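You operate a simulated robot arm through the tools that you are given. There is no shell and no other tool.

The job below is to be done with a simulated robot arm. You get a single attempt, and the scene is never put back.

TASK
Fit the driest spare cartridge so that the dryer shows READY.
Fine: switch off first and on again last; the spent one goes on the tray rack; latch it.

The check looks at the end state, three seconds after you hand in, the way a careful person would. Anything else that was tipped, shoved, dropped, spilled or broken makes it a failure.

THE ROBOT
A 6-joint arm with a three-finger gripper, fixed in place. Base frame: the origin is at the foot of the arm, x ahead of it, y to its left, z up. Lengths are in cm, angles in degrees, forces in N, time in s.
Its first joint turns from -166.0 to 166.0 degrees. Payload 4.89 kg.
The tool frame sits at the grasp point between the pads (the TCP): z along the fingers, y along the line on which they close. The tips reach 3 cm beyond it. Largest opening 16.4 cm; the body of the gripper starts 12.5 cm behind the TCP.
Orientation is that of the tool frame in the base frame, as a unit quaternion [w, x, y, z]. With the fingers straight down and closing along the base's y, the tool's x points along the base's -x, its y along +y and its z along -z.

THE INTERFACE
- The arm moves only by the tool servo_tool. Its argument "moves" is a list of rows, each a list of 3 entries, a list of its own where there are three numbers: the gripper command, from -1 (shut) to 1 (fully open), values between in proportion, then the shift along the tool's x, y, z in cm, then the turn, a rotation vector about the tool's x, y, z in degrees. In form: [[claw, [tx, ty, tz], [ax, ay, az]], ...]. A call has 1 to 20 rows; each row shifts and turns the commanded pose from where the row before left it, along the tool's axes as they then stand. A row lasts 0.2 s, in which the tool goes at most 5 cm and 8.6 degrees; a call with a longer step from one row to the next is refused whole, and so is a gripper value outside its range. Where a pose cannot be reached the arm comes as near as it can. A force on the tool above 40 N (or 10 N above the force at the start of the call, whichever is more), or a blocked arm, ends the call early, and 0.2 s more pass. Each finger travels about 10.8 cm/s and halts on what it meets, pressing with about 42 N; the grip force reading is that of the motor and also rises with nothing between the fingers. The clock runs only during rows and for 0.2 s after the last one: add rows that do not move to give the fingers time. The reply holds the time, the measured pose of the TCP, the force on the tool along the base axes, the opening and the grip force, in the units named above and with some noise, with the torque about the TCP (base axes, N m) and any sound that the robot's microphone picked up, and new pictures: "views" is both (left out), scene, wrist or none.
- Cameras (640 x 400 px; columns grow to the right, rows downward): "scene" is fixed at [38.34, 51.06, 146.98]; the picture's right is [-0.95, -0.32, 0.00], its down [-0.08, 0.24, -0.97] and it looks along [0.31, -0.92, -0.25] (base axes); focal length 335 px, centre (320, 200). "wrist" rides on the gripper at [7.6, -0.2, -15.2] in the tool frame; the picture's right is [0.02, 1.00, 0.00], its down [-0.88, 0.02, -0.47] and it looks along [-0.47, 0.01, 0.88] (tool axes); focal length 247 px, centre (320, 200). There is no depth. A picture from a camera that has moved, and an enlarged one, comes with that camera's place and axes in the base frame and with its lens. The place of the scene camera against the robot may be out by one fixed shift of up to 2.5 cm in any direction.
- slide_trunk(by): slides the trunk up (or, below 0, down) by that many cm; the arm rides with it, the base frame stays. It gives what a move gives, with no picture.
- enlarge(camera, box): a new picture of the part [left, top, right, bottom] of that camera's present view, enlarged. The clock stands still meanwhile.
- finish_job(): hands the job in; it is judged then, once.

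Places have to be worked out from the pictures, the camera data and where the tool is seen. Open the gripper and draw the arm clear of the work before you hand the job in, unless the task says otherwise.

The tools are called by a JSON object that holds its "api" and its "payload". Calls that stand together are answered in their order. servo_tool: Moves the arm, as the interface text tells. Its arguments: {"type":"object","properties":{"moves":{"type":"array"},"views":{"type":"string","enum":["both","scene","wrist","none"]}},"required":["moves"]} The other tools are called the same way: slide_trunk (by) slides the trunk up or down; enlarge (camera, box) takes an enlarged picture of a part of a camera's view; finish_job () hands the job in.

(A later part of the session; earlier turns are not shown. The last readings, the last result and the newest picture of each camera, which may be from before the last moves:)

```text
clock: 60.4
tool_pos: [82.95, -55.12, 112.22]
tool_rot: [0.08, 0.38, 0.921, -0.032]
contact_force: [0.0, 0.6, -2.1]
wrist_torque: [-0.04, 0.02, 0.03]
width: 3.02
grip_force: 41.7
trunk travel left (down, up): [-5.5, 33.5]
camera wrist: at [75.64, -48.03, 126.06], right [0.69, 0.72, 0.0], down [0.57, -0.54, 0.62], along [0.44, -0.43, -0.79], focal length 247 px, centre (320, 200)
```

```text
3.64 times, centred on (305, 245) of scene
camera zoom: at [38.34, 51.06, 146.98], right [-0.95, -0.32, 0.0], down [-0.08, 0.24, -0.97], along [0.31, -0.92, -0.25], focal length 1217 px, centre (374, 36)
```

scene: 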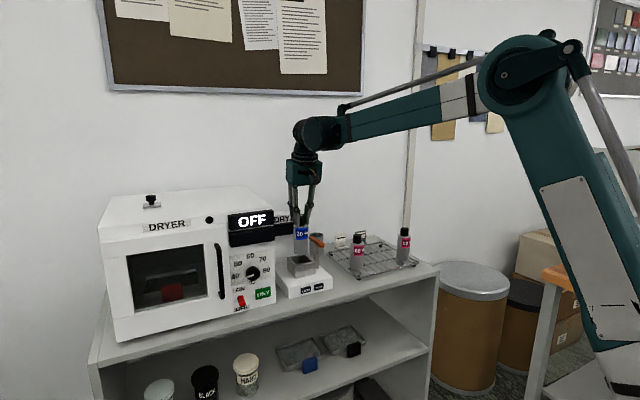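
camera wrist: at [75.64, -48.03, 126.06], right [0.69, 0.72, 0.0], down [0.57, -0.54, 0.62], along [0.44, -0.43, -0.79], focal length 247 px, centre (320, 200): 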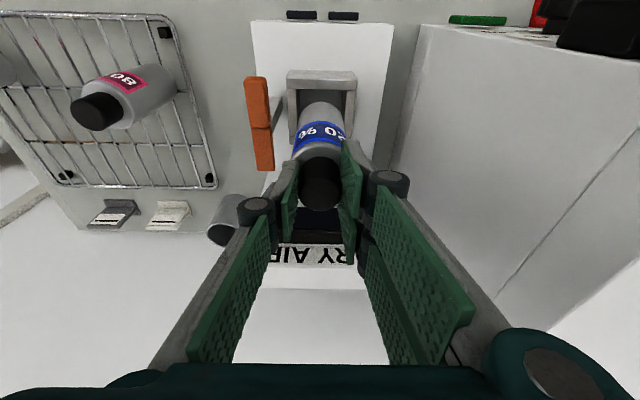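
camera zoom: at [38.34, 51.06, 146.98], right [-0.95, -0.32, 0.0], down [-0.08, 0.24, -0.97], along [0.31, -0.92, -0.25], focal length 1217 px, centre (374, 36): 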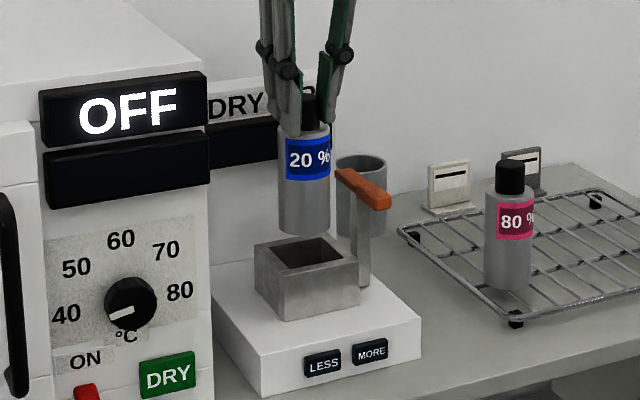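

Aligned above the socket. Lowering vertically with a 0.1 cm inward correction.

{"api": "servo_tool", "payload": {"moves": [[-1, [0.1, 0, 0], [0, 0, 0]], [-1, [0.174, 0, 0.985], [0, 0, 0]], [-1, [0.174, 0, 0.985], [0, 0, 0]], [-1, [0.174, 0, 0.985], [0, 0, 0]], [-1, [0.174, 0, 0.985], [0, 0, 0]], [-1, [0.174, 0, 0.985], [0, 0, 0]], [-1, [0, 0, 0], [0, 0, 0]]]}}

{"api": "enlarge", "payload": {"camera": "wrist", "box": [240, 60, 400, 220]}}

{"api": "enlarge", "payload": {"camera": "scene", "box": [270, 210, 340, 290]}}

```text
clock: 62.0
tool_pos: [82.85, -54.76, 107.49]
tool_rot: [0.081, 0.381, 0.921, -0.032]
contact_force: [1.0, -0.2, -2.1]
wrist_torque: [0.02, -0.02, 0.03]
width: 3.06
grip_force: 41.7
trunk travel left (down, up): [-5.5, 33.5]
camera wrist: at [75.54, -47.72, 121.15], right [0.69, 0.72, 0.0], down [0.57, -0.54, 0.62], along [0.45, -0.43, -0.79], focal length 247 px, centre (320, 200)
```

scene: 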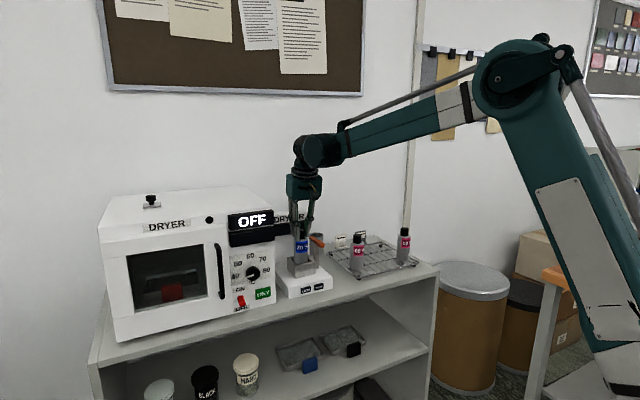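
wrist: 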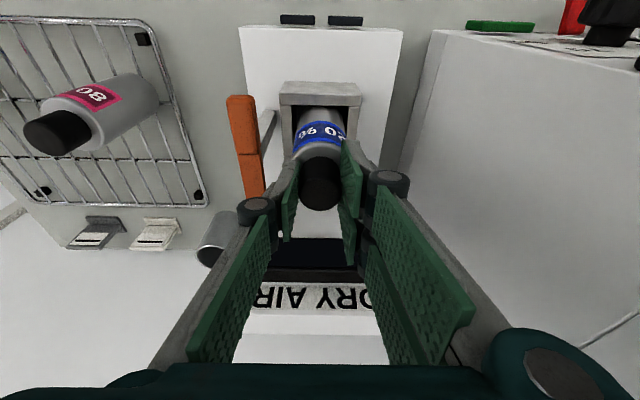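

```text
2.50 times, centred on (320, 140) of wrist
camera zoom: at [75.54, -47.72, 121.15], right [0.69, 0.72, 0.0], down [0.57, -0.54, 0.62], along [0.45, -0.43, -0.79], focal length 617 px, centre (320, 350)
```

zoom: 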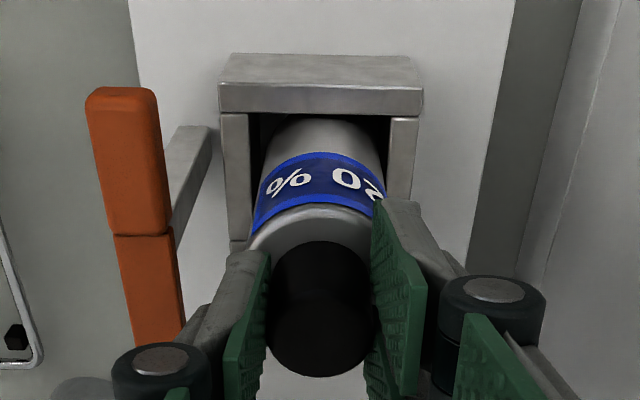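

```text
5.00 times, centred on (305, 250) of scene
camera zoom: at [38.34, 51.06, 146.98], right [-0.95, -0.32, 0.0], down [-0.08, 0.24, -0.97], along [0.31, -0.92, -0.25], focal length 1674 px, centre (395, -50)
```

zoom: 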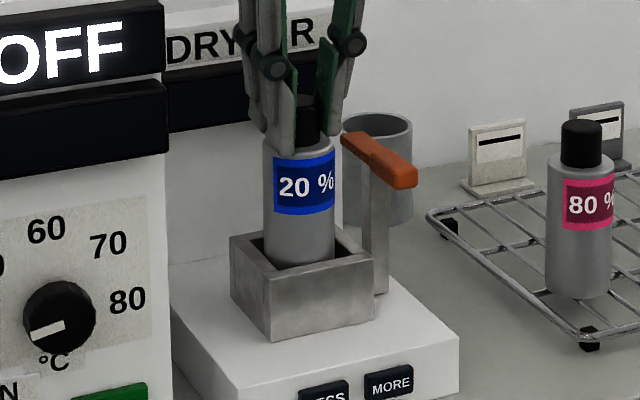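

It's inside the socket with no side contact. Continuing down to the seat in smaller steps.

{"api": "servo_tool", "payload": {"moves": [[-1, [0.14, -0.05, 0.79], [0, 0, 0]], [-1, [0.14, -0.05, 0.79], [0, 0, 0]], [-1, [0.105, 0, 0.59], [0, 0, 0]], [-1, [0.07, 0, 0.39], [0, 0, 0]], [-1, [0, 0, 0], [0, 0, 0]]], "views": "none"}}

```text
clock: 63.2
tool_pos: [82.78, -54.89, 104.77]
tool_rot: [0.08, 0.382, 0.92, -0.032]
contact_force: [-0.8, -0.4, -1.9]
wrist_torque: [0.02, 0.01, -0.03]
width: 3.05
grip_force: 42.0
trunk travel left (down, up): [-5.5, 33.5]
```

Still free at z=104.77 (seat expected ≈104.2). Fine steps to contact.

{"api": "servo_tool", "payload": {"moves": [[-1, [0.035, 0, 0.197], [0, 0, 0]], [-1, [0.026, 0, 0.148], [0, 0, 0]], [-1, [0.017, 0, 0.1], [0, 0, 0]]], "views": "none"}}

```text
clock: 64.0
tool_pos: [82.66, -54.94, 104.47]
tool_rot: [0.08, 0.381, 0.921, -0.033]
contact_force: [6.2, 0.8, 20.7]
wrist_torque: [-0.22, -0.37, 0.08]
width: 3.04
grip_force: 42.6
trunk travel left (down, up): [-5.5, 33.5]
```

Seated: contact at z≈104.45, matching the expected seat height. Easing slightly and releasing, then checking.

{"api": "servo_tool", "payload": {"moves": [[-1, [-0.014, 0, -0.08], [0, 0, 0]], [-1, [0, 0, 0], [0, 0, 0]], [-0.45, [0, 0, 0], [0, 0, 0]], [-0.35, [0, 0, 0], [0, 0, 0]], [-0.35, [0, 0, 0], [0, 0, 0]]]}}

{"api": "enlarge", "payload": {"camera": "wrist", "box": [240, 80, 400, 240]}}

{"api": "enlarge", "payload": {"camera": "scene", "box": [270, 210, 340, 290]}}

```text
clock: 65.2
tool_pos: [82.7, -54.89, 104.35]
tool_rot: [0.081, 0.381, 0.921, -0.031]
contact_force: [-0.2, -0.1, 0.2]
wrist_torque: [0.0, 0.0, 0.0]
width: 5.34
grip_force: 0.0
trunk travel left (down, up): [-5.5, 33.5]
camera wrist: at [75.51, -47.94, 118.14], right [0.69, 0.72, 0.0], down [0.57, -0.54, 0.62], along [0.45, -0.43, -0.79], focal length 247 px, centre (320, 200)
```

scene: 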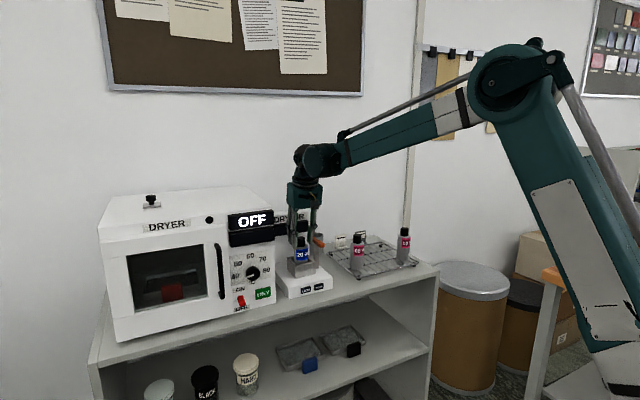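
wrist: 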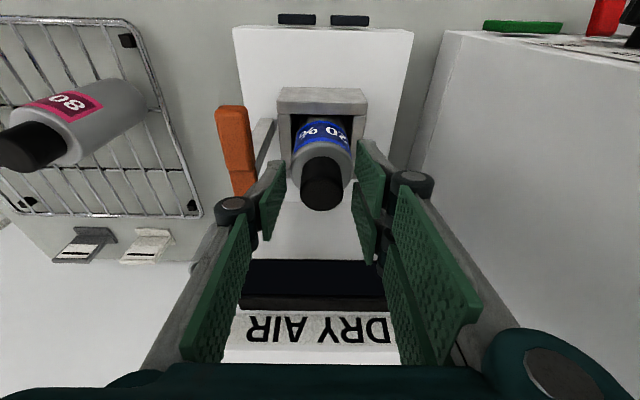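

```text
2.50 times, centred on (320, 160) of wrist
camera zoom: at [75.51, -47.94, 118.14], right [0.69, 0.72, 0.0], down [0.57, -0.54, 0.62], along [0.45, -0.43, -0.79], focal length 617 px, centre (320, 300)
```

zoom: 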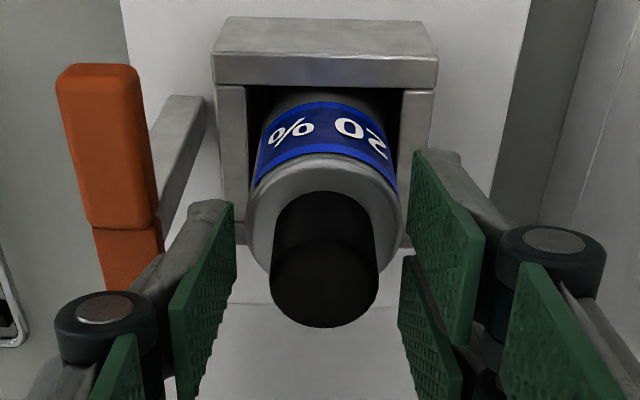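

```text
5.00 times, centred on (305, 250) of scene
camera zoom: at [38.34, 51.06, 146.98], right [-0.95, -0.32, 0.0], down [-0.08, 0.24, -0.97], along [0.31, -0.92, -0.25], focal length 1674 px, centre (395, -50)
```

zoom: 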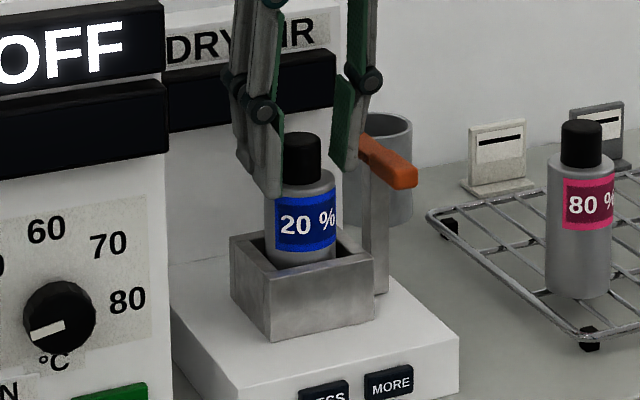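

The 20 % cartridge sits exactly where the old one did. Rising clear, retreating and closing, then tilting to ~60° to swing the latch handle back from its right side.

{"api": "servo_tool", "payload": {"moves": [[-0.35, [-0.26, 0, -1.48], [0, 0, 0]], [-0.35, [-0.52, 0, -2.95], [0, 0, 0]], [-0.35, [-0.61, 0, -3.45], [0, 0, 0]], [-1, [4.0, 0, -0.7], [0, 0, 0]], [-1, [4.0, 0, -0.7], [0, 0, 0]], [-1, [4.0, 0, -0.7], [0, 0, 0]], [-1, [0, 0, 0], [0, -8.35, 0]], [-1, [0, 0, 0], [0, -8.35, 0]], [-1, [0, 0, 0], [0, -8.35, 0]], [-1, [0, 0, 0], [0, -8.35, 0]], [-1, [0, 0, 0], [0, -8.35, 0]], [-1, [0, 0, 0], [0, -8.35, 0]], [-1, [0, 0, 0], [0, 0, 0]]]}}

{"api": "enlarge", "payload": {"camera": "wrist", "box": [220, 40, 420, 240]}}

```text
clock: 68.0
tool_pos: [74.12, -46.34, 112.4]
tool_rot: [0.463, 0.331, 0.8, -0.191]
contact_force: [0.7, 0.5, 0.4]
wrist_torque: [0.02, 0.01, 0.01]
width: 0.0
grip_force: 41.4
trunk travel left (down, up): [-5.5, 33.5]
camera wrist: at [62.08, -34.39, 113.39], right [0.7, 0.72, -0.02], down [0.03, -0.01, 1.0], along [0.71, -0.7, -0.03], focal length 247 px, centre (320, 200)
```

scene: 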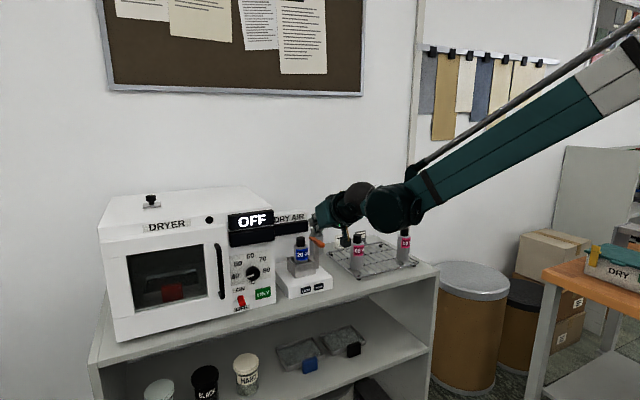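
wrist: 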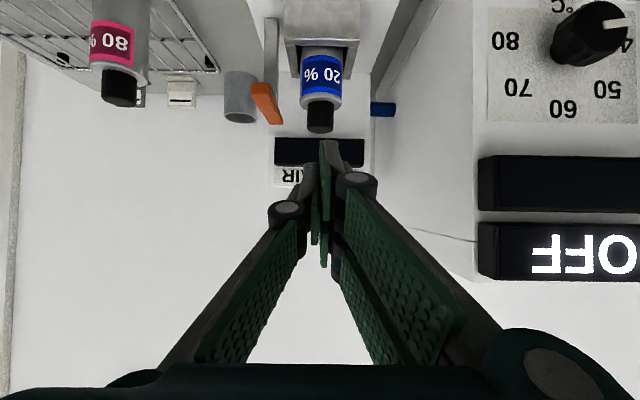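

```text
2.00 times, centred on (320, 140) of wrist
camera zoom: at [62.08, -34.39, 113.39], right [0.7, 0.72, -0.02], down [0.03, -0.01, 1.0], along [0.71, -0.7, -0.03], focal length 494 px, centre (320, 320)
```

zoom: 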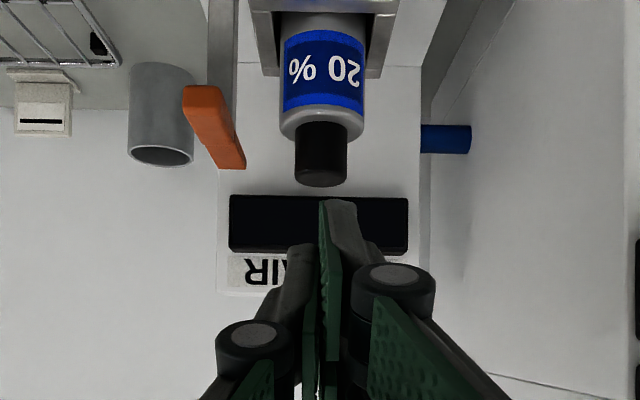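

Handle end at about (92.6, 12.9–14.9). Lowering and shifting to v≈16.6 to be right of the handle, still short of it.

{"api": "servo_tool", "payload": {"moves": [[-1, [2.7, -1.0, 1.55], [0, 0, 0]], [-1, [2.7, -1.0, 1.55], [0, 0, 0]], [-1, [2.7, -1.0, 1.55], [0, 0, 0]], [-1, [0, 0, 0], [0, 0, 0]]]}}

{"api": "enlarge", "payload": {"camera": "wrist", "box": [240, 60, 400, 220]}}

{"api": "enlarge", "payload": {"camera": "scene", "box": [270, 210, 360, 290]}}

```text
clock: 69.0
tool_pos: [72.15, -48.44, 102.98]
tool_rot: [0.463, 0.331, 0.8, -0.19]
contact_force: [0.5, 0.7, 0.6]
wrist_torque: [0.0, 0.0, -0.02]
width: 0.0
grip_force: 42.0
trunk travel left (down, up): [-5.5, 33.5]
camera wrist: at [59.99, -36.56, 104.06], right [0.7, 0.71, -0.02], down [0.03, -0.01, 1.0], along [0.71, -0.7, -0.03], focal length 247 px, centre (320, 200)
```

scene: 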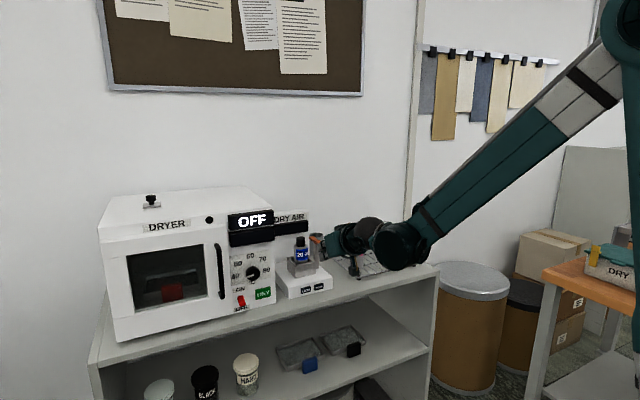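
wrist: 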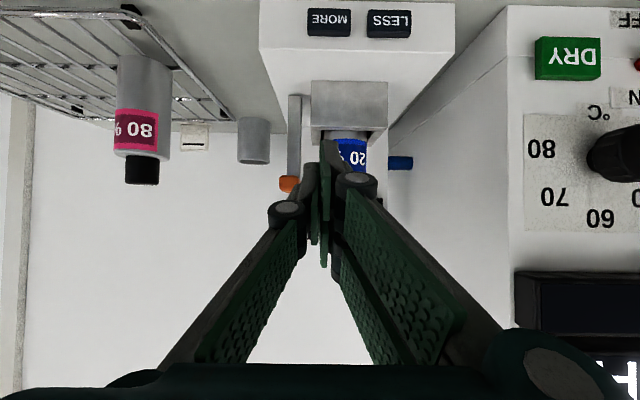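

```text
2.50 times, centred on (320, 140) of wrist
camera zoom: at [59.99, -36.56, 104.06], right [0.7, 0.71, -0.02], down [0.03, -0.01, 1.0], along [0.71, -0.7, -0.03], focal length 617 px, centre (320, 350)
```

zoom: 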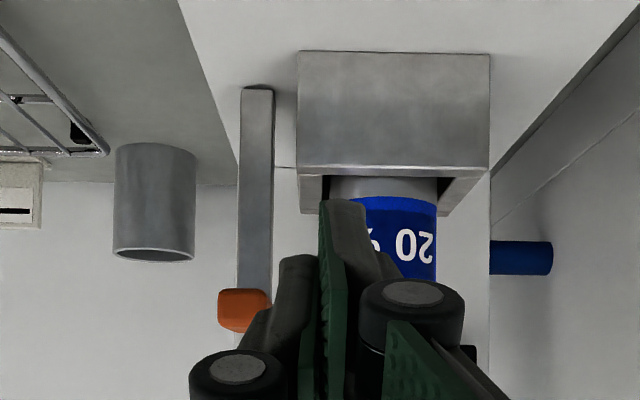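

```text
5.00 times, centred on (315, 250) of scene
camera zoom: at [38.34, 51.06, 146.98], right [-0.95, -0.32, 0.0], down [-0.08, 0.24, -0.97], along [0.31, -0.92, -0.25], focal length 1674 px, centre (345, -50)
```

zoom: 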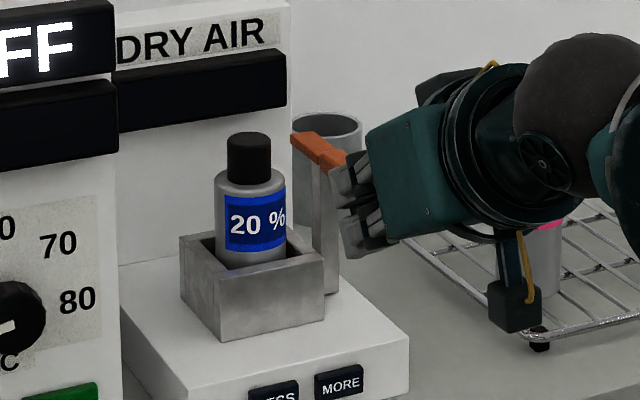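

Path is clear: advancing the tips alongside the handle's right side.

{"api": "servo_tool", "payload": {"moves": [[-1, [-1.02, 0, 1.76], [0, 0, 0]], [-1, [-1.02, 0, 1.76], [0, 0, 0]], [-1, [-1.02, 0, 1.76], [0, 0, 0]], [-1, [0, 0, 0], [0, 0, 0]]]}}

{"api": "enlarge", "payload": {"camera": "wrist", "box": [240, 60, 400, 220]}}

{"api": "enlarge", "payload": {"camera": "scene", "box": [270, 210, 360, 290]}}

```text
clock: 70.0
tool_pos: [76.38, -52.66, 103.16]
tool_rot: [0.462, 0.332, 0.8, -0.191]
contact_force: [0.2, 0.4, 0.2]
wrist_torque: [0.0, 0.0, 0.01]
width: 0.01
grip_force: 41.8
trunk travel left (down, up): [-5.5, 33.5]
camera wrist: at [64.32, -40.87, 104.13], right [0.7, 0.72, -0.02], down [0.03, -0.01, 1.0], along [0.71, -0.7, -0.03], focal length 247 px, centre (320, 200)
```

scene: 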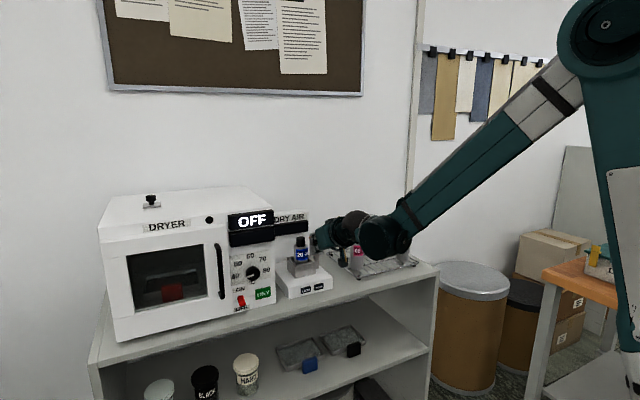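
wrist: 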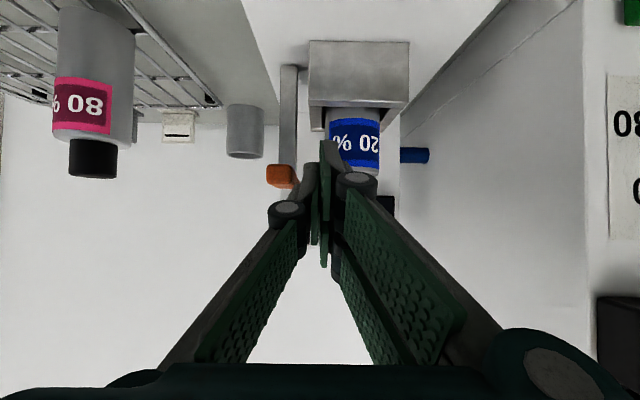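

```text
2.50 times, centred on (320, 140) of wrist
camera zoom: at [64.32, -40.87, 104.13], right [0.7, 0.72, -0.02], down [0.03, -0.01, 1.0], along [0.71, -0.7, -0.03], focal length 617 px, centre (320, 350)
```

zoom: 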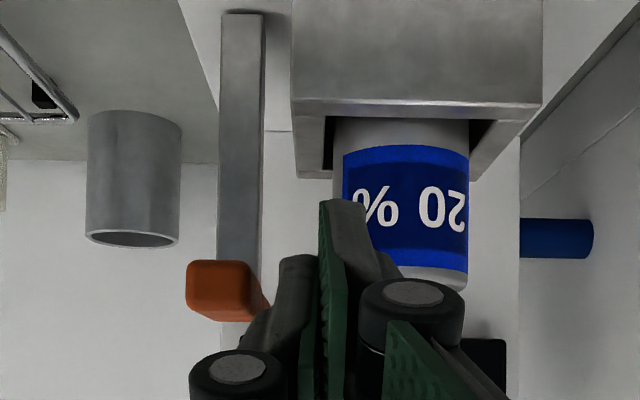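

```text
5.00 times, centred on (315, 250) of scene
camera zoom: at [38.34, 51.06, 146.98], right [-0.95, -0.32, 0.0], down [-0.08, 0.24, -0.97], along [0.31, -0.92, -0.25], focal length 1674 px, centre (345, -50)
```

zoom: 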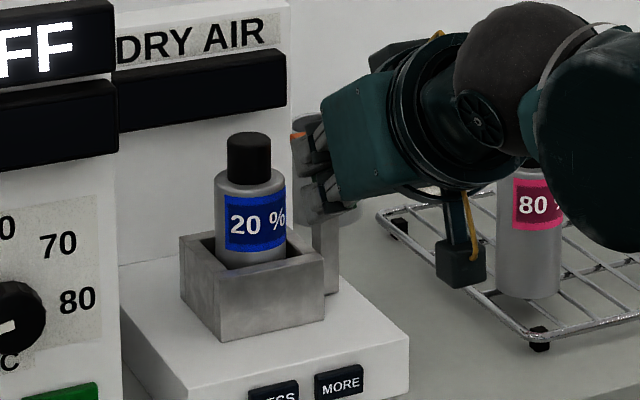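

Clear of everything. One more cm outward, then sweep left to push the handle back toward latched.

{"api": "servo_tool", "payload": {"moves": [[-1, [-0.5, 0, 0.866], [0, 0, 0]], [-1, [0, -0.6, 0], [0, 0, 0]], [-1, [0, -0.6, 0], [0, 0, 0]], [-1, [0, -0.6, 0], [0, 0, 0]], [-1, [0, -0.6, 0], [0, 0, 0]], [-1, [0, -0.6, 0], [0, 0, 0]], [-1, [0, -0.6, 0], [0, 0, 0]], [-1, [0, 0, 0], [0, 0, 0]]]}}

{"api": "enlarge", "payload": {"camera": "wrist", "box": [240, 60, 400, 220]}}

{"api": "enlarge", "payload": {"camera": "scene", "box": [270, 210, 360, 290]}}

```text
clock: 71.8
tool_pos: [74.43, -55.87, 102.93]
tool_rot: [0.462, 0.332, 0.8, -0.191]
contact_force: [-0.6, 0.4, 0.3]
wrist_torque: [-0.02, -0.02, -0.02]
width: 0.0
grip_force: 42.5
trunk travel left (down, up): [-5.5, 33.5]
camera wrist: at [62.38, -44.09, 104.07], right [0.7, 0.71, -0.02], down [0.03, -0.01, 1.0], along [0.71, -0.7, -0.03], focal length 247 px, centre (320, 200)
```

scene: 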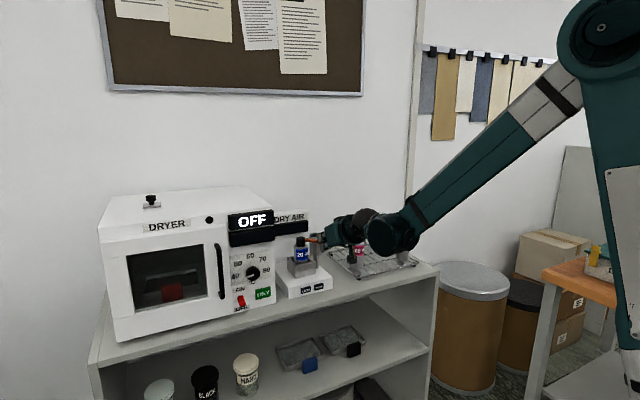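
wrist: 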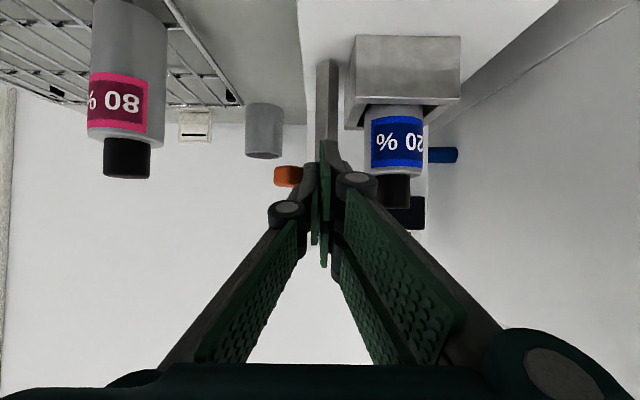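

```text
2.50 times, centred on (320, 140) of wrist
camera zoom: at [62.38, -44.09, 104.07], right [0.7, 0.71, -0.02], down [0.03, -0.01, 1.0], along [0.71, -0.7, -0.03], focal length 617 px, centre (320, 350)
```

zoom: 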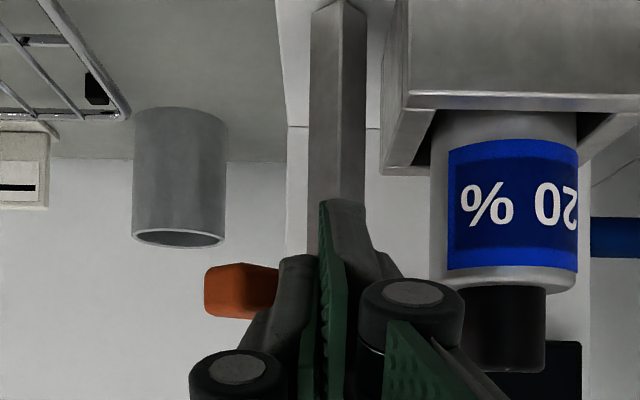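

```text
5.00 times, centred on (315, 250) of scene
camera zoom: at [38.34, 51.06, 146.98], right [-0.95, -0.32, 0.0], down [-0.08, 0.24, -0.97], along [0.31, -0.92, -0.25], focal length 1674 px, centre (345, -50)
```

zoom: 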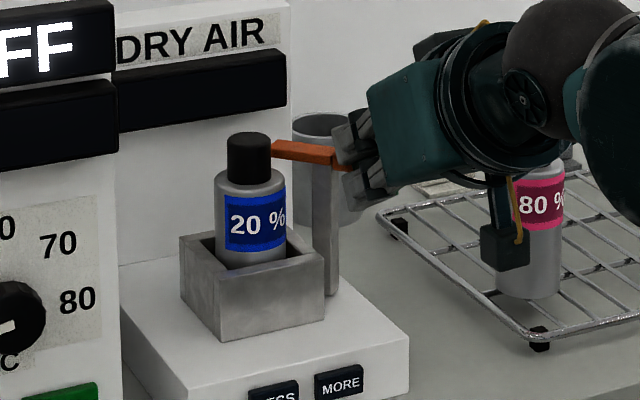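

The lever is about halfway back. Continuing along the arc and then outward.

{"api": "servo_tool", "payload": {"moves": [[-1, [-0.095, -0.43, 0.165], [0, 0, 0]], [-1, [-0.095, -0.43, 0.165], [0, 0, 0]], [-1, [-0.095, -0.43, 0.165], [0, 0, 0]], [-1, [-0.095, -0.43, 0.165], [0, 0, 0]], [-1, [-0.117, -0.18, 0.2], [0, 0, 0]], [-1, [-0.117, -0.18, 0.2], [0, 0, 0]], [-1, [-0.117, -0.18, 0.2], [0, 0, 0]], [-1, [0, 0, 0], [0, 0, 0]]]}}

{"api": "enlarge", "payload": {"camera": "wrist", "box": [240, 60, 400, 220]}}

{"api": "enlarge", "payload": {"camera": "scene", "box": [270, 210, 360, 290]}}

```text
clock: 73.6
tool_pos: [74.02, -58.65, 103.21]
tool_rot: [0.462, 0.331, 0.8, -0.19]
contact_force: [0.3, 0.1, 0.3]
wrist_torque: [-0.01, 0.01, -0.05]
width: 0.01
grip_force: 41.5
trunk travel left (down, up): [-5.5, 33.5]
camera wrist: at [61.86, -46.76, 104.13], right [0.7, 0.71, -0.02], down [0.03, -0.01, 1.0], along [0.71, -0.7, -0.03], focal length 247 px, centre (320, 200)
```

scene: 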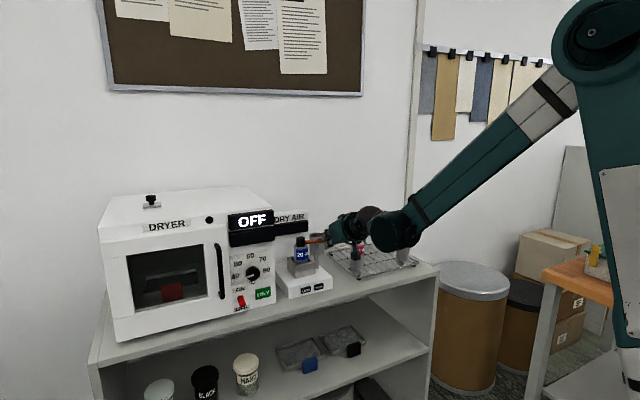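
wrist: 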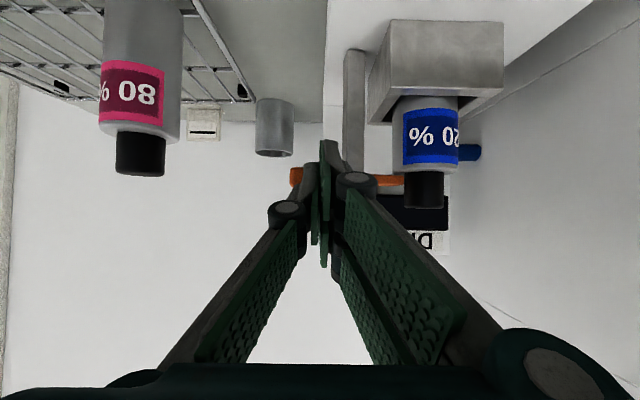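

```text
2.50 times, centred on (320, 140) of wrist
camera zoom: at [61.86, -46.76, 104.13], right [0.7, 0.71, -0.02], down [0.03, -0.01, 1.0], along [0.71, -0.7, -0.03], focal length 617 px, centre (320, 350)
```

zoom: 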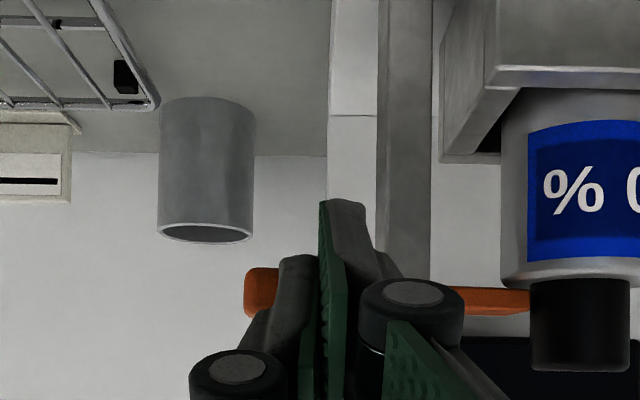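

```text
5.00 times, centred on (315, 250) of scene
camera zoom: at [38.34, 51.06, 146.98], right [-0.95, -0.32, 0.0], down [-0.08, 0.24, -0.97], along [0.31, -0.92, -0.25], focal length 1674 px, centre (345, -50)
```

zoom: 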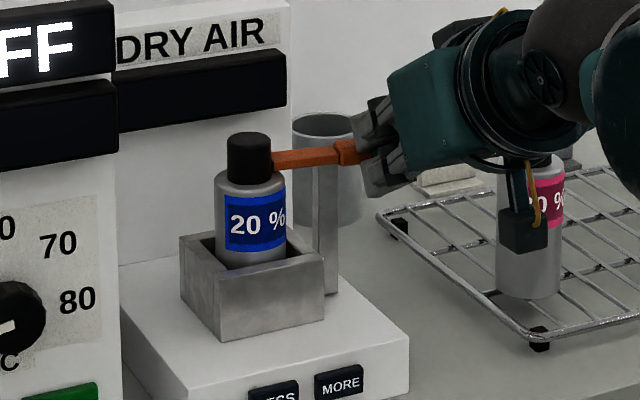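

Nearly there (~10° left). Finishing with small outward steps until a light stop is felt.

{"api": "servo_tool", "payload": {"moves": [[-1, [-0.1, -0.17, 0.173], [0, 0, 0]], [-1, [-0.1, -0.17, 0.173], [0, 0, 0]], [-1, [-0.1, -0.17, 0.173], [0, 0, 0]], [-1, [0, 0, 0], [0, 0, 0]]], "views": "wrist"}}

{"api": "enlarge", "payload": {"camera": "scene", "box": [270, 210, 360, 290]}}

```text
clock: 74.6
tool_pos: [73.92, -59.4, 103.01]
tool_rot: [0.462, 0.331, 0.8, -0.191]
contact_force: [-0.8, -0.2, 0.7]
wrist_torque: [-0.05, 0.02, 0.02]
width: 0.0
grip_force: 44.8
trunk travel left (down, up): [-5.5, 33.5]
camera wrist: at [61.85, -47.52, 104.13], right [0.7, 0.71, -0.02], down [0.03, -0.01, 1.0], along [0.71, -0.7, -0.03], focal length 247 px, centre (320, 200)
```

wrist: 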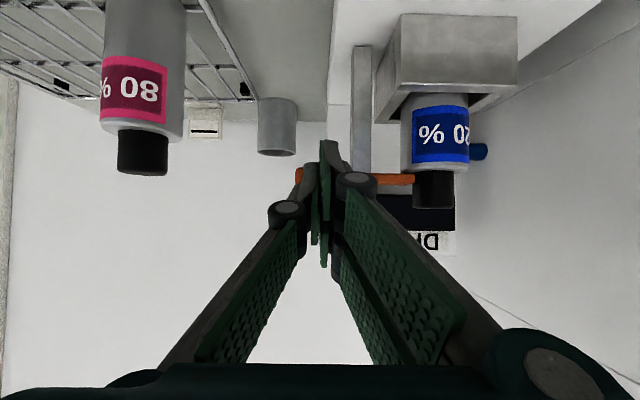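

```text
5.00 times, centred on (315, 250) of scene
camera zoom: at [38.34, 51.06, 146.98], right [-0.95, -0.32, 0.0], down [-0.08, 0.24, -0.97], along [0.31, -0.92, -0.25], focal length 1674 px, centre (345, -50)
```

zoom: 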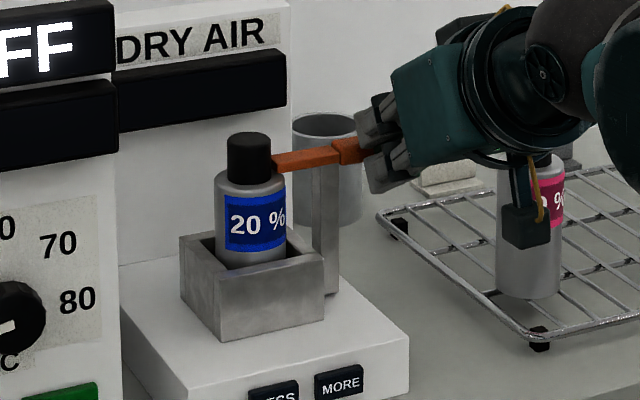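

Force still light; a few more 0.1–0.15 cm steps to reach the stop.

{"api": "servo_tool", "payload": {"moves": [[-1, [-0.075, -0.08, 0.13], [0, 0, 0]], [-1, [-0.075, -0.08, 0.13], [0, 0, 0]], [-1, [-0.05, 0, 0.087], [0, 0, 0]]], "views": "none"}}

```text
clock: 75.4
tool_pos: [74.0, -59.5, 103.1]
tool_rot: [0.462, 0.331, 0.8, -0.19]
contact_force: [-11.7, 17.1, 13.4]
wrist_torque: [-0.11, -0.18, 0.14]
width: 0.61
grip_force: 45.0
trunk travel left (down, up): [-5.5, 33.5]
stopped in row 3: the force on the tool passed its limit at 41 N (the readings are from after the stop); the commanded pose is now the measured one
```

Hard stop at the same place as when it was originally latched, so the latch is fully closed. Backing off and inspecting.

{"api": "servo_tool", "payload": {"moves": [[-1, [0.5, 0, -0.87], [0, 0, 0]], [-1, [2.0, 0, -3.46], [0, 0, 0]], [-1, [2.0, 0, -3.46], [0, 0, 0]], [-1, [2.0, 0, -3.46], [0, 0, 0]], [-1, [-3.0, 0, -1.73], [0, 0, 0]], [-1, [0, 0, 0], [0, 0, 0]]]}}

{"api": "enlarge", "payload": {"camera": "wrist", "box": [220, 60, 420, 220]}}

{"api": "enlarge", "payload": {"camera": "scene", "box": [270, 200, 360, 300]}}

```text
clock: 76.8
tool_pos: [64.81, -50.46, 106.4]
tool_rot: [0.461, 0.332, 0.801, -0.19]
contact_force: [0.0, 0.7, 0.0]
wrist_torque: [0.0, 0.03, 0.01]
width: 0.01
grip_force: 44.9
trunk travel left (down, up): [-5.5, 33.5]
camera wrist: at [52.7, -38.73, 107.55], right [0.7, 0.72, -0.02], down [0.03, -0.01, 1.0], along [0.71, -0.7, -0.03], focal length 247 px, centre (320, 200)
```

scene: 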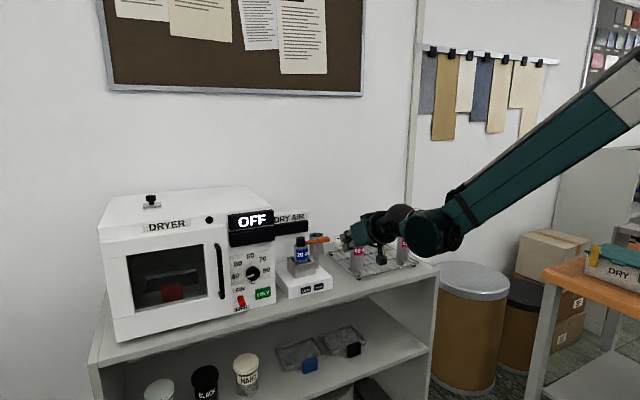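
wrist: 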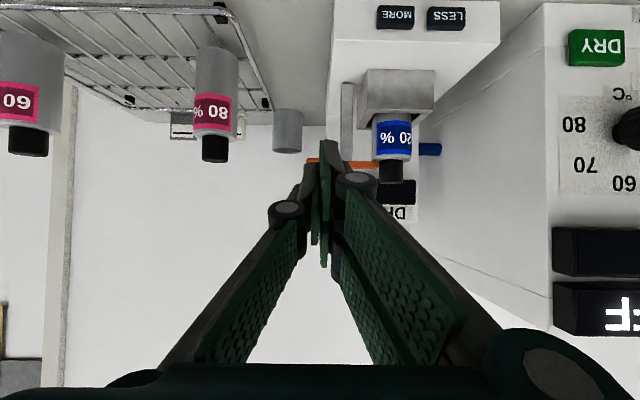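

```text
2.50 times, centred on (320, 140) of wrist
camera zoom: at [52.7, -38.73, 107.55], right [0.7, 0.72, -0.02], down [0.03, -0.01, 1.0], along [0.71, -0.7, -0.03], focal length 617 px, centre (320, 350)
```

zoom: 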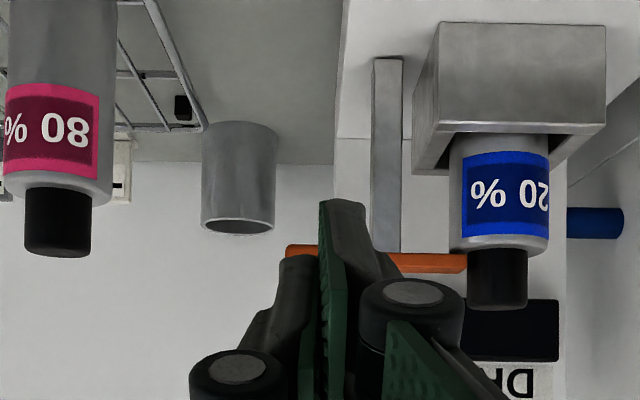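

```text
4.00 times, centred on (315, 250) of scene
camera zoom: at [38.34, 51.06, 146.98], right [-0.95, -0.32, 0.0], down [-0.08, 0.24, -0.97], along [0.31, -0.92, -0.25], focal length 1339 px, centre (340, 0)
```

zoom: 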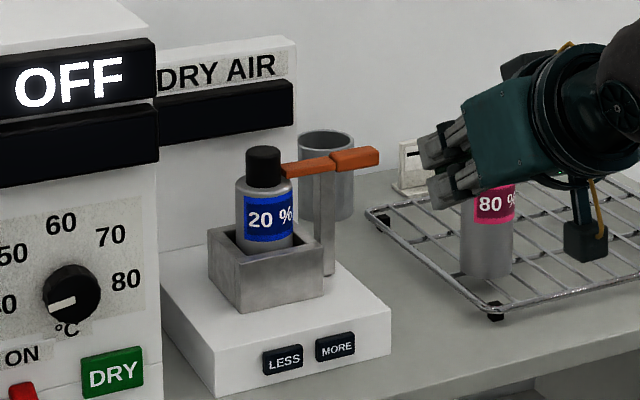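

Latch is back in its original position over the new cartridge. Now moving to the switch: retreat, traverse to v≈44.4, tilt to 80° and look at the toggle in its OFF position.

{"api": "servo_tool", "payload": {"moves": [[-1, [2.17, 0, -3.75], [0, 0, 0]], [-1, [2.17, 0, -3.75], [0, 0, 0]], [-1, [2.17, 0, -3.75], [0, 0, 0]], [-1, [0.69, 4.28, 0.4], [0, 0, 0]], [-1, [0.69, 4.28, 0.4], [0, 0, 0]], [-1, [0.69, 4.28, 0.4], [0, 0, 0]], [-1, [0.69, 4.28, 0.4], [0, 0, 0]], [-1, [0.69, 4.28, 0.4], [0, 0, 0]], [-1, [0.69, 4.28, 0.4], [0, 0, 0]], [-1, [0.69, 4.28, 0.4], [0, 0, 0]], [-1, [0.69, 4.28, 0.4], [0, 0, 0]], [-1, [0, 0, 0], [0, -6.67, 0]], [-1, [0, 0, 0], [0, -6.67, 0]], [-1, [0, 0, 0], [0, -6.67, 0]], [-1, [0, 0, 0], [0, 0, 0]]]}}

{"api": "enlarge", "payload": {"camera": "wrist", "box": [240, 60, 400, 220]}}

{"api": "enlarge", "payload": {"camera": "scene", "box": [210, 250, 290, 320]}}

```text
clock: 80.0
tool_pos: [79.86, -17.14, 100.14]
tool_rot: [0.595, 0.293, 0.708, -0.244]
contact_force: [-0.3, 0.6, -0.2]
wrist_torque: [0.01, -0.02, 0.03]
width: 0.0
grip_force: 45.3
trunk travel left (down, up): [-5.5, 33.5]
camera wrist: at [68.22, -5.69, 95.28], right [0.7, 0.71, -0.02], down [-0.21, 0.23, 0.95], along [0.68, -0.66, 0.31], focal length 247 px, centre (320, 200)
```

scene: 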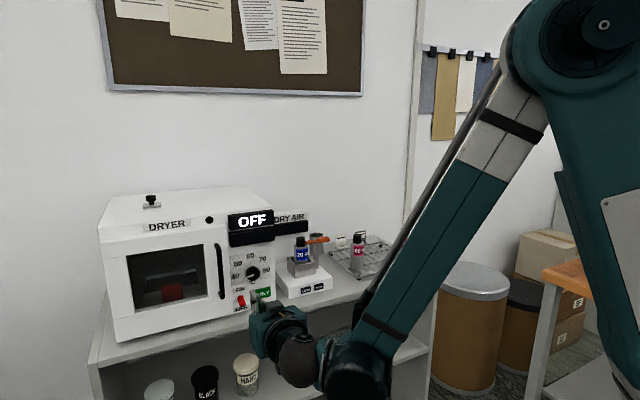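
wrist: 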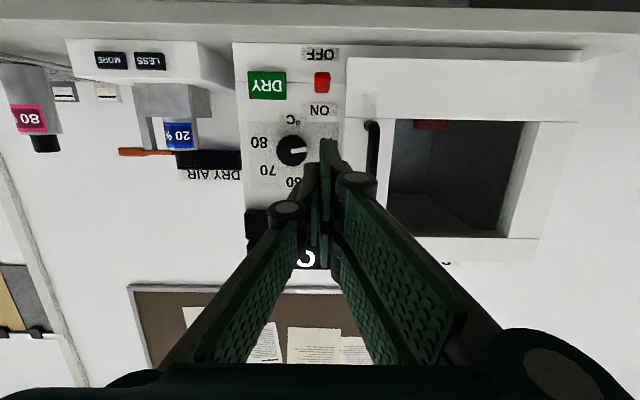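

```text
2.50 times, centred on (320, 140) of wrist
camera zoom: at [68.22, -5.69, 95.28], right [0.7, 0.71, -0.02], down [-0.21, 0.23, 0.95], along [0.68, -0.66, 0.31], focal length 617 px, centre (320, 350)
```

zoom: 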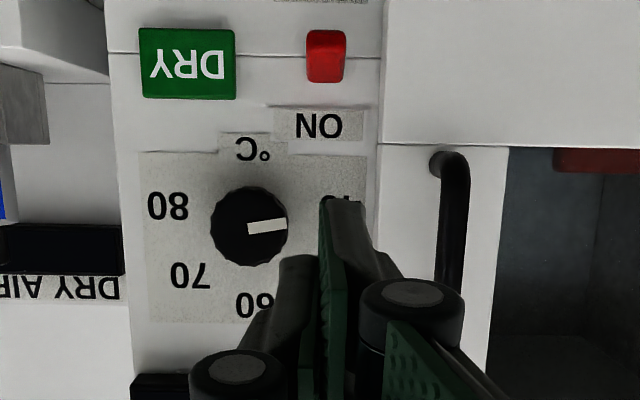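

```text
5.71 times, centred on (250, 285) of scene
camera zoom: at [38.34, 51.06, 146.98], right [-0.95, -0.32, 0.0], down [-0.08, 0.24, -0.97], along [0.31, -0.92, -0.25], focal length 1913 px, centre (720, -286)
```

zoom: 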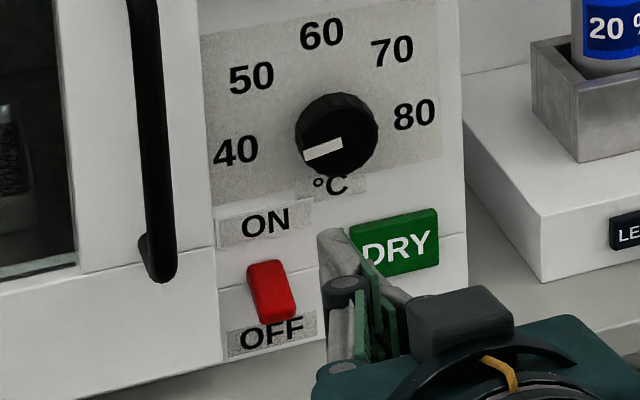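

The toggle in OFF position has its tip underside at z≈89.6, only ~3.5 cm above the counter, so I need the fingers stacked thin vertically. I'll roll the tool −90° about its axis here in free space.

{"api": "servo_tool", "payload": {"moves": [[-1, [0, 0, 0], [0, 0, -8.2]], [-1, [0, 0, 0], [0, 0, -8.2]], [-1, [0, 0, 0], [0, 0, -8.2]], [-1, [0, 0, 0], [0, 0, -8.2]], [-1, [0, 0, 0], [0, 0, -8.2]], [-1, [0, 0, 0], [0, 0, -8.2]], [-1, [0, 0, 0], [0, 0, -8.2]], [-1, [0, 0, 0], [0, 0, -8.2]], [-1, [0, 0, 0], [0, 0, -8.2]], [-1, [0, 0, 0], [0, 0, -8.1]], [-1, [0, 0, 0], [0, 0, -8.1]], [-1, [0, 0, 0], [0, 0, 0]]]}}

{"api": "enlarge", "payload": {"camera": "wrist", "box": [200, 80, 480, 320]}}

```text
clock: 82.6
tool_pos: [79.86, -17.09, 100.13]
tool_rot: [0.246, -0.294, 0.707, -0.594]
contact_force: [0.3, 0.0, -0.8]
wrist_torque: [0.0, -0.04, 0.03]
width: 0.0
grip_force: 45.0
trunk travel left (down, up): [-5.5, 33.5]
camera wrist: at [63.96, -11.9, 103.02], right [-0.14, 0.11, -0.98], down [0.29, 0.95, 0.06], along [0.95, -0.28, -0.16], focal length 247 px, centre (320, 200)
```

scene: 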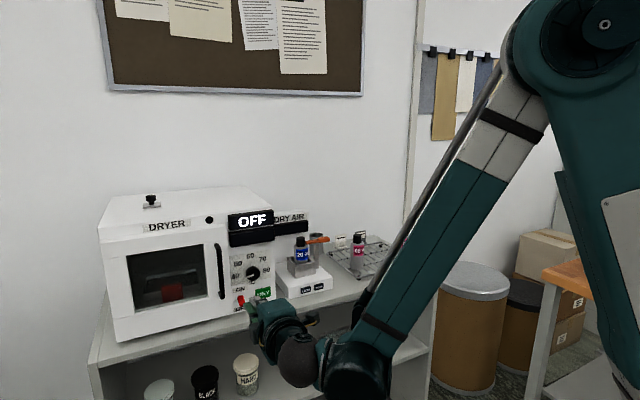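
wrist: 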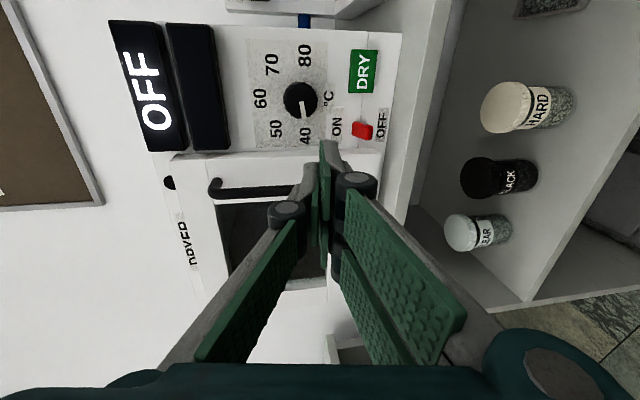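

```text
1.67 times, centred on (340, 200) of wrist
camera zoom: at [63.96, -11.9, 103.02], right [-0.14, 0.11, -0.98], down [0.29, 0.95, 0.06], along [0.95, -0.28, -0.16], focal length 412 px, centre (287, 200)
```

zoom: 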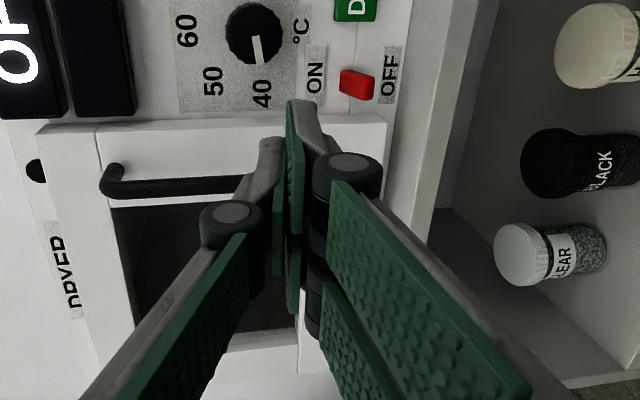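

Roll worked: the single finger is now on top and the pair below. I'll slide the trunk down 5 cm for easier reach, then lower in front of the counter to z≈88.6 at v≈43.7.

{"api": "slide_trunk", "payload": {"by": -5}}

{"api": "servo_tool", "payload": {"moves": [[-1, [0.23, 2.1, 2.5], [0, 0, 0]], [-1, [0.23, 2.1, 2.5], [0, 0, 0]], [-1, [0.23, 2.1, 2.5], [0, 0, 0]], [-1, [0, 0, 0], [0, 0, 0]]]}}

{"api": "enlarge", "payload": {"camera": "wrist", "box": [240, 80, 440, 240]}}

{"api": "enlarge", "payload": {"camera": "scene", "box": [200, 240, 300, 340]}}

```text
clock: 83.5
tool_pos: [79.96, -17.03, 95.09]
tool_rot: [0.247, -0.293, 0.707, -0.594]
contact_force: [-0.4, -0.4, -0.5]
wrist_torque: [-0.01, 0.04, 0.01]
width: 0.0
grip_force: 45.2
trunk travel left (down, up): [-0.5, 38.5]
```

```text
clock: 84.5
tool_pos: [84.05, -22.06, 87.62]
tool_rot: [0.247, -0.292, 0.708, -0.594]
contact_force: [0.1, 0.6, -0.2]
wrist_torque: [0.03, 0.01, 0.05]
width: 0.0
grip_force: 44.9
trunk travel left (down, up): [-0.5, 38.5]
camera wrist: at [67.94, -16.94, 90.53], right [-0.14, 0.11, -0.98], down [0.29, 0.95, 0.07], along [0.95, -0.28, -0.16], focal length 247 px, centre (320, 200)
```

scene: 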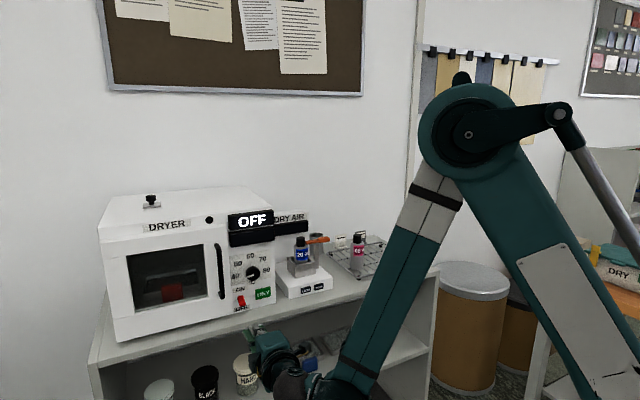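
wrist: 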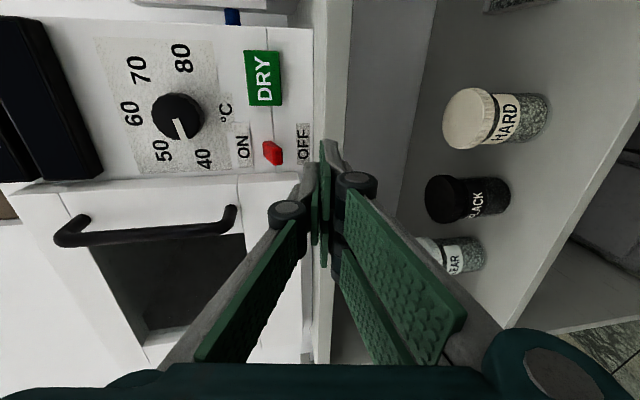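

```text
2.50 times, centred on (340, 160) of wrist
camera zoom: at [67.94, -16.94, 90.53], right [-0.14, 0.11, -0.98], down [0.29, 0.95, 0.07], along [0.95, -0.28, -0.16], focal length 617 px, centre (270, 300)
```

zoom: 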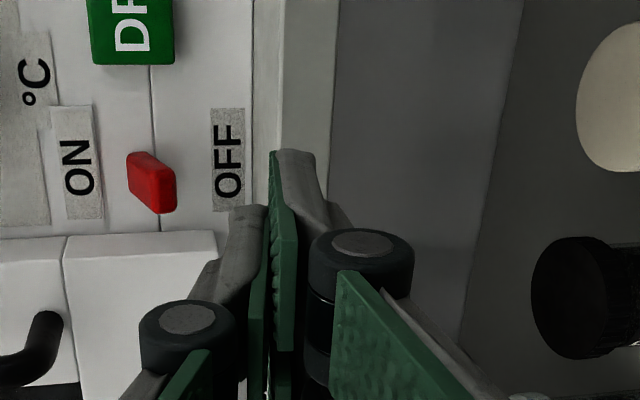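

```text
4.00 times, centred on (250, 290) of scene
camera zoom: at [38.34, 51.06, 146.98], right [-0.95, -0.32, 0.0], down [-0.08, 0.24, -0.97], along [0.31, -0.92, -0.25], focal length 1339 px, centre (600, -160)
```

zoom: 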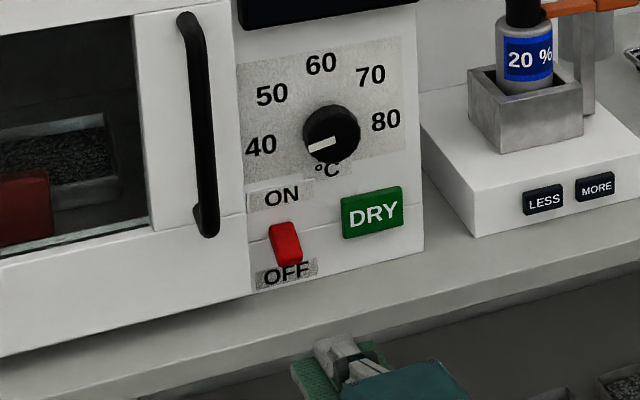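

Counter edge at u≈82.6, z≈86.15; toggle underside ≈89.8. I'll raise to z≈88.5 and advance toward the gap under the toggle in two stages.

{"api": "servo_tool", "payload": {"moves": [[-1, [0.1, -0.89, -0.16], [0, 0, 0]], [-1, [0, -0.435, 2.46], [0, 0, 0]], [-1, [0, -0.435, 2.46], [0, 0, 0]], [-1, [0, 0, 0], [0, 0, 0]]]}}

{"api": "enlarge", "payload": {"camera": "wrist", "box": [220, 80, 380, 240]}}

{"api": "enlarge", "payload": {"camera": "scene", "box": [210, 260, 290, 330]}}

```text
clock: 85.5
tool_pos: [87.37, -25.55, 88.65]
tool_rot: [0.248, -0.293, 0.708, -0.593]
contact_force: [0.4, 0.1, 0.3]
wrist_torque: [0.04, -0.02, -0.02]
width: 0.0
grip_force: 46.0
trunk travel left (down, up): [-0.5, 38.5]
camera wrist: at [71.36, -20.43, 91.45], right [-0.14, 0.11, -0.98], down [0.29, 0.95, 0.07], along [0.95, -0.28, -0.16], focal length 247 px, centre (320, 200)
```

scene: 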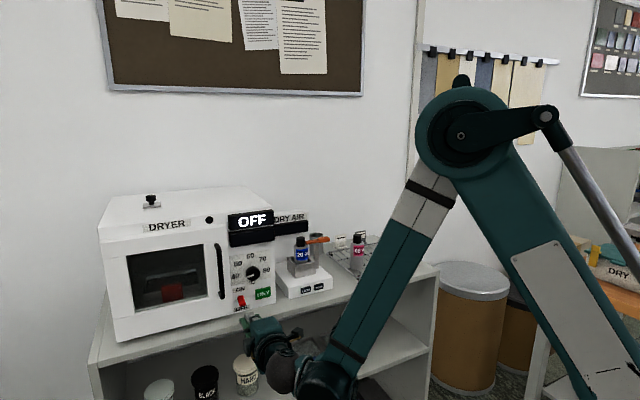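
wrist: 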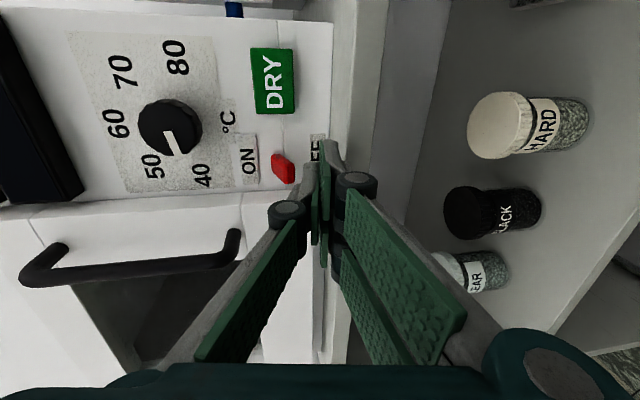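

```text
2.50 times, centred on (300, 160) of wrist
camera zoom: at [71.36, -20.43, 91.45], right [-0.14, 0.11, -0.98], down [0.29, 0.95, 0.07], along [0.95, -0.28, -0.16], focal length 617 px, centre (370, 300)
```

zoom: 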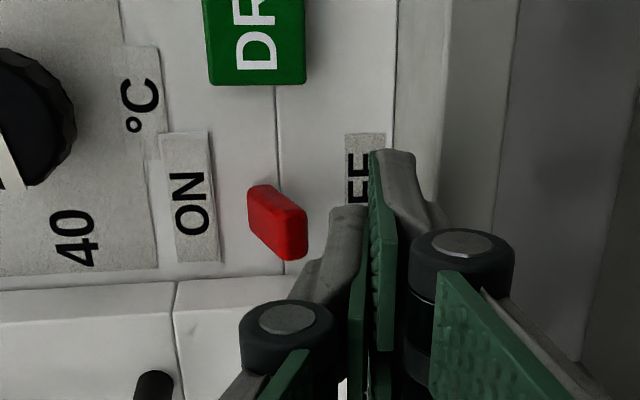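

```text
5.71 times, centred on (250, 295) of scene
camera zoom: at [38.34, 51.06, 146.98], right [-0.95, -0.32, 0.0], down [-0.08, 0.24, -0.97], along [0.31, -0.92, -0.25], focal length 1913 px, centre (720, -343)
```

zoom: 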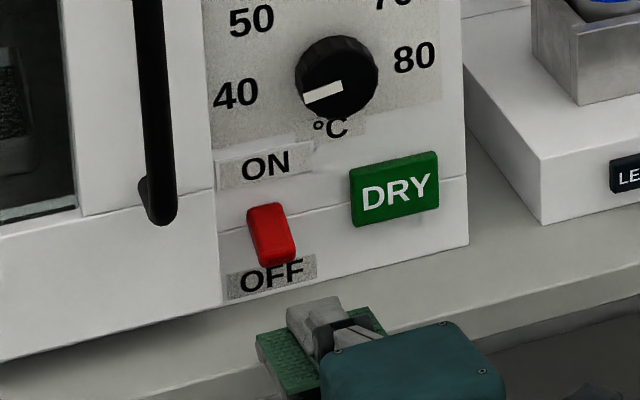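

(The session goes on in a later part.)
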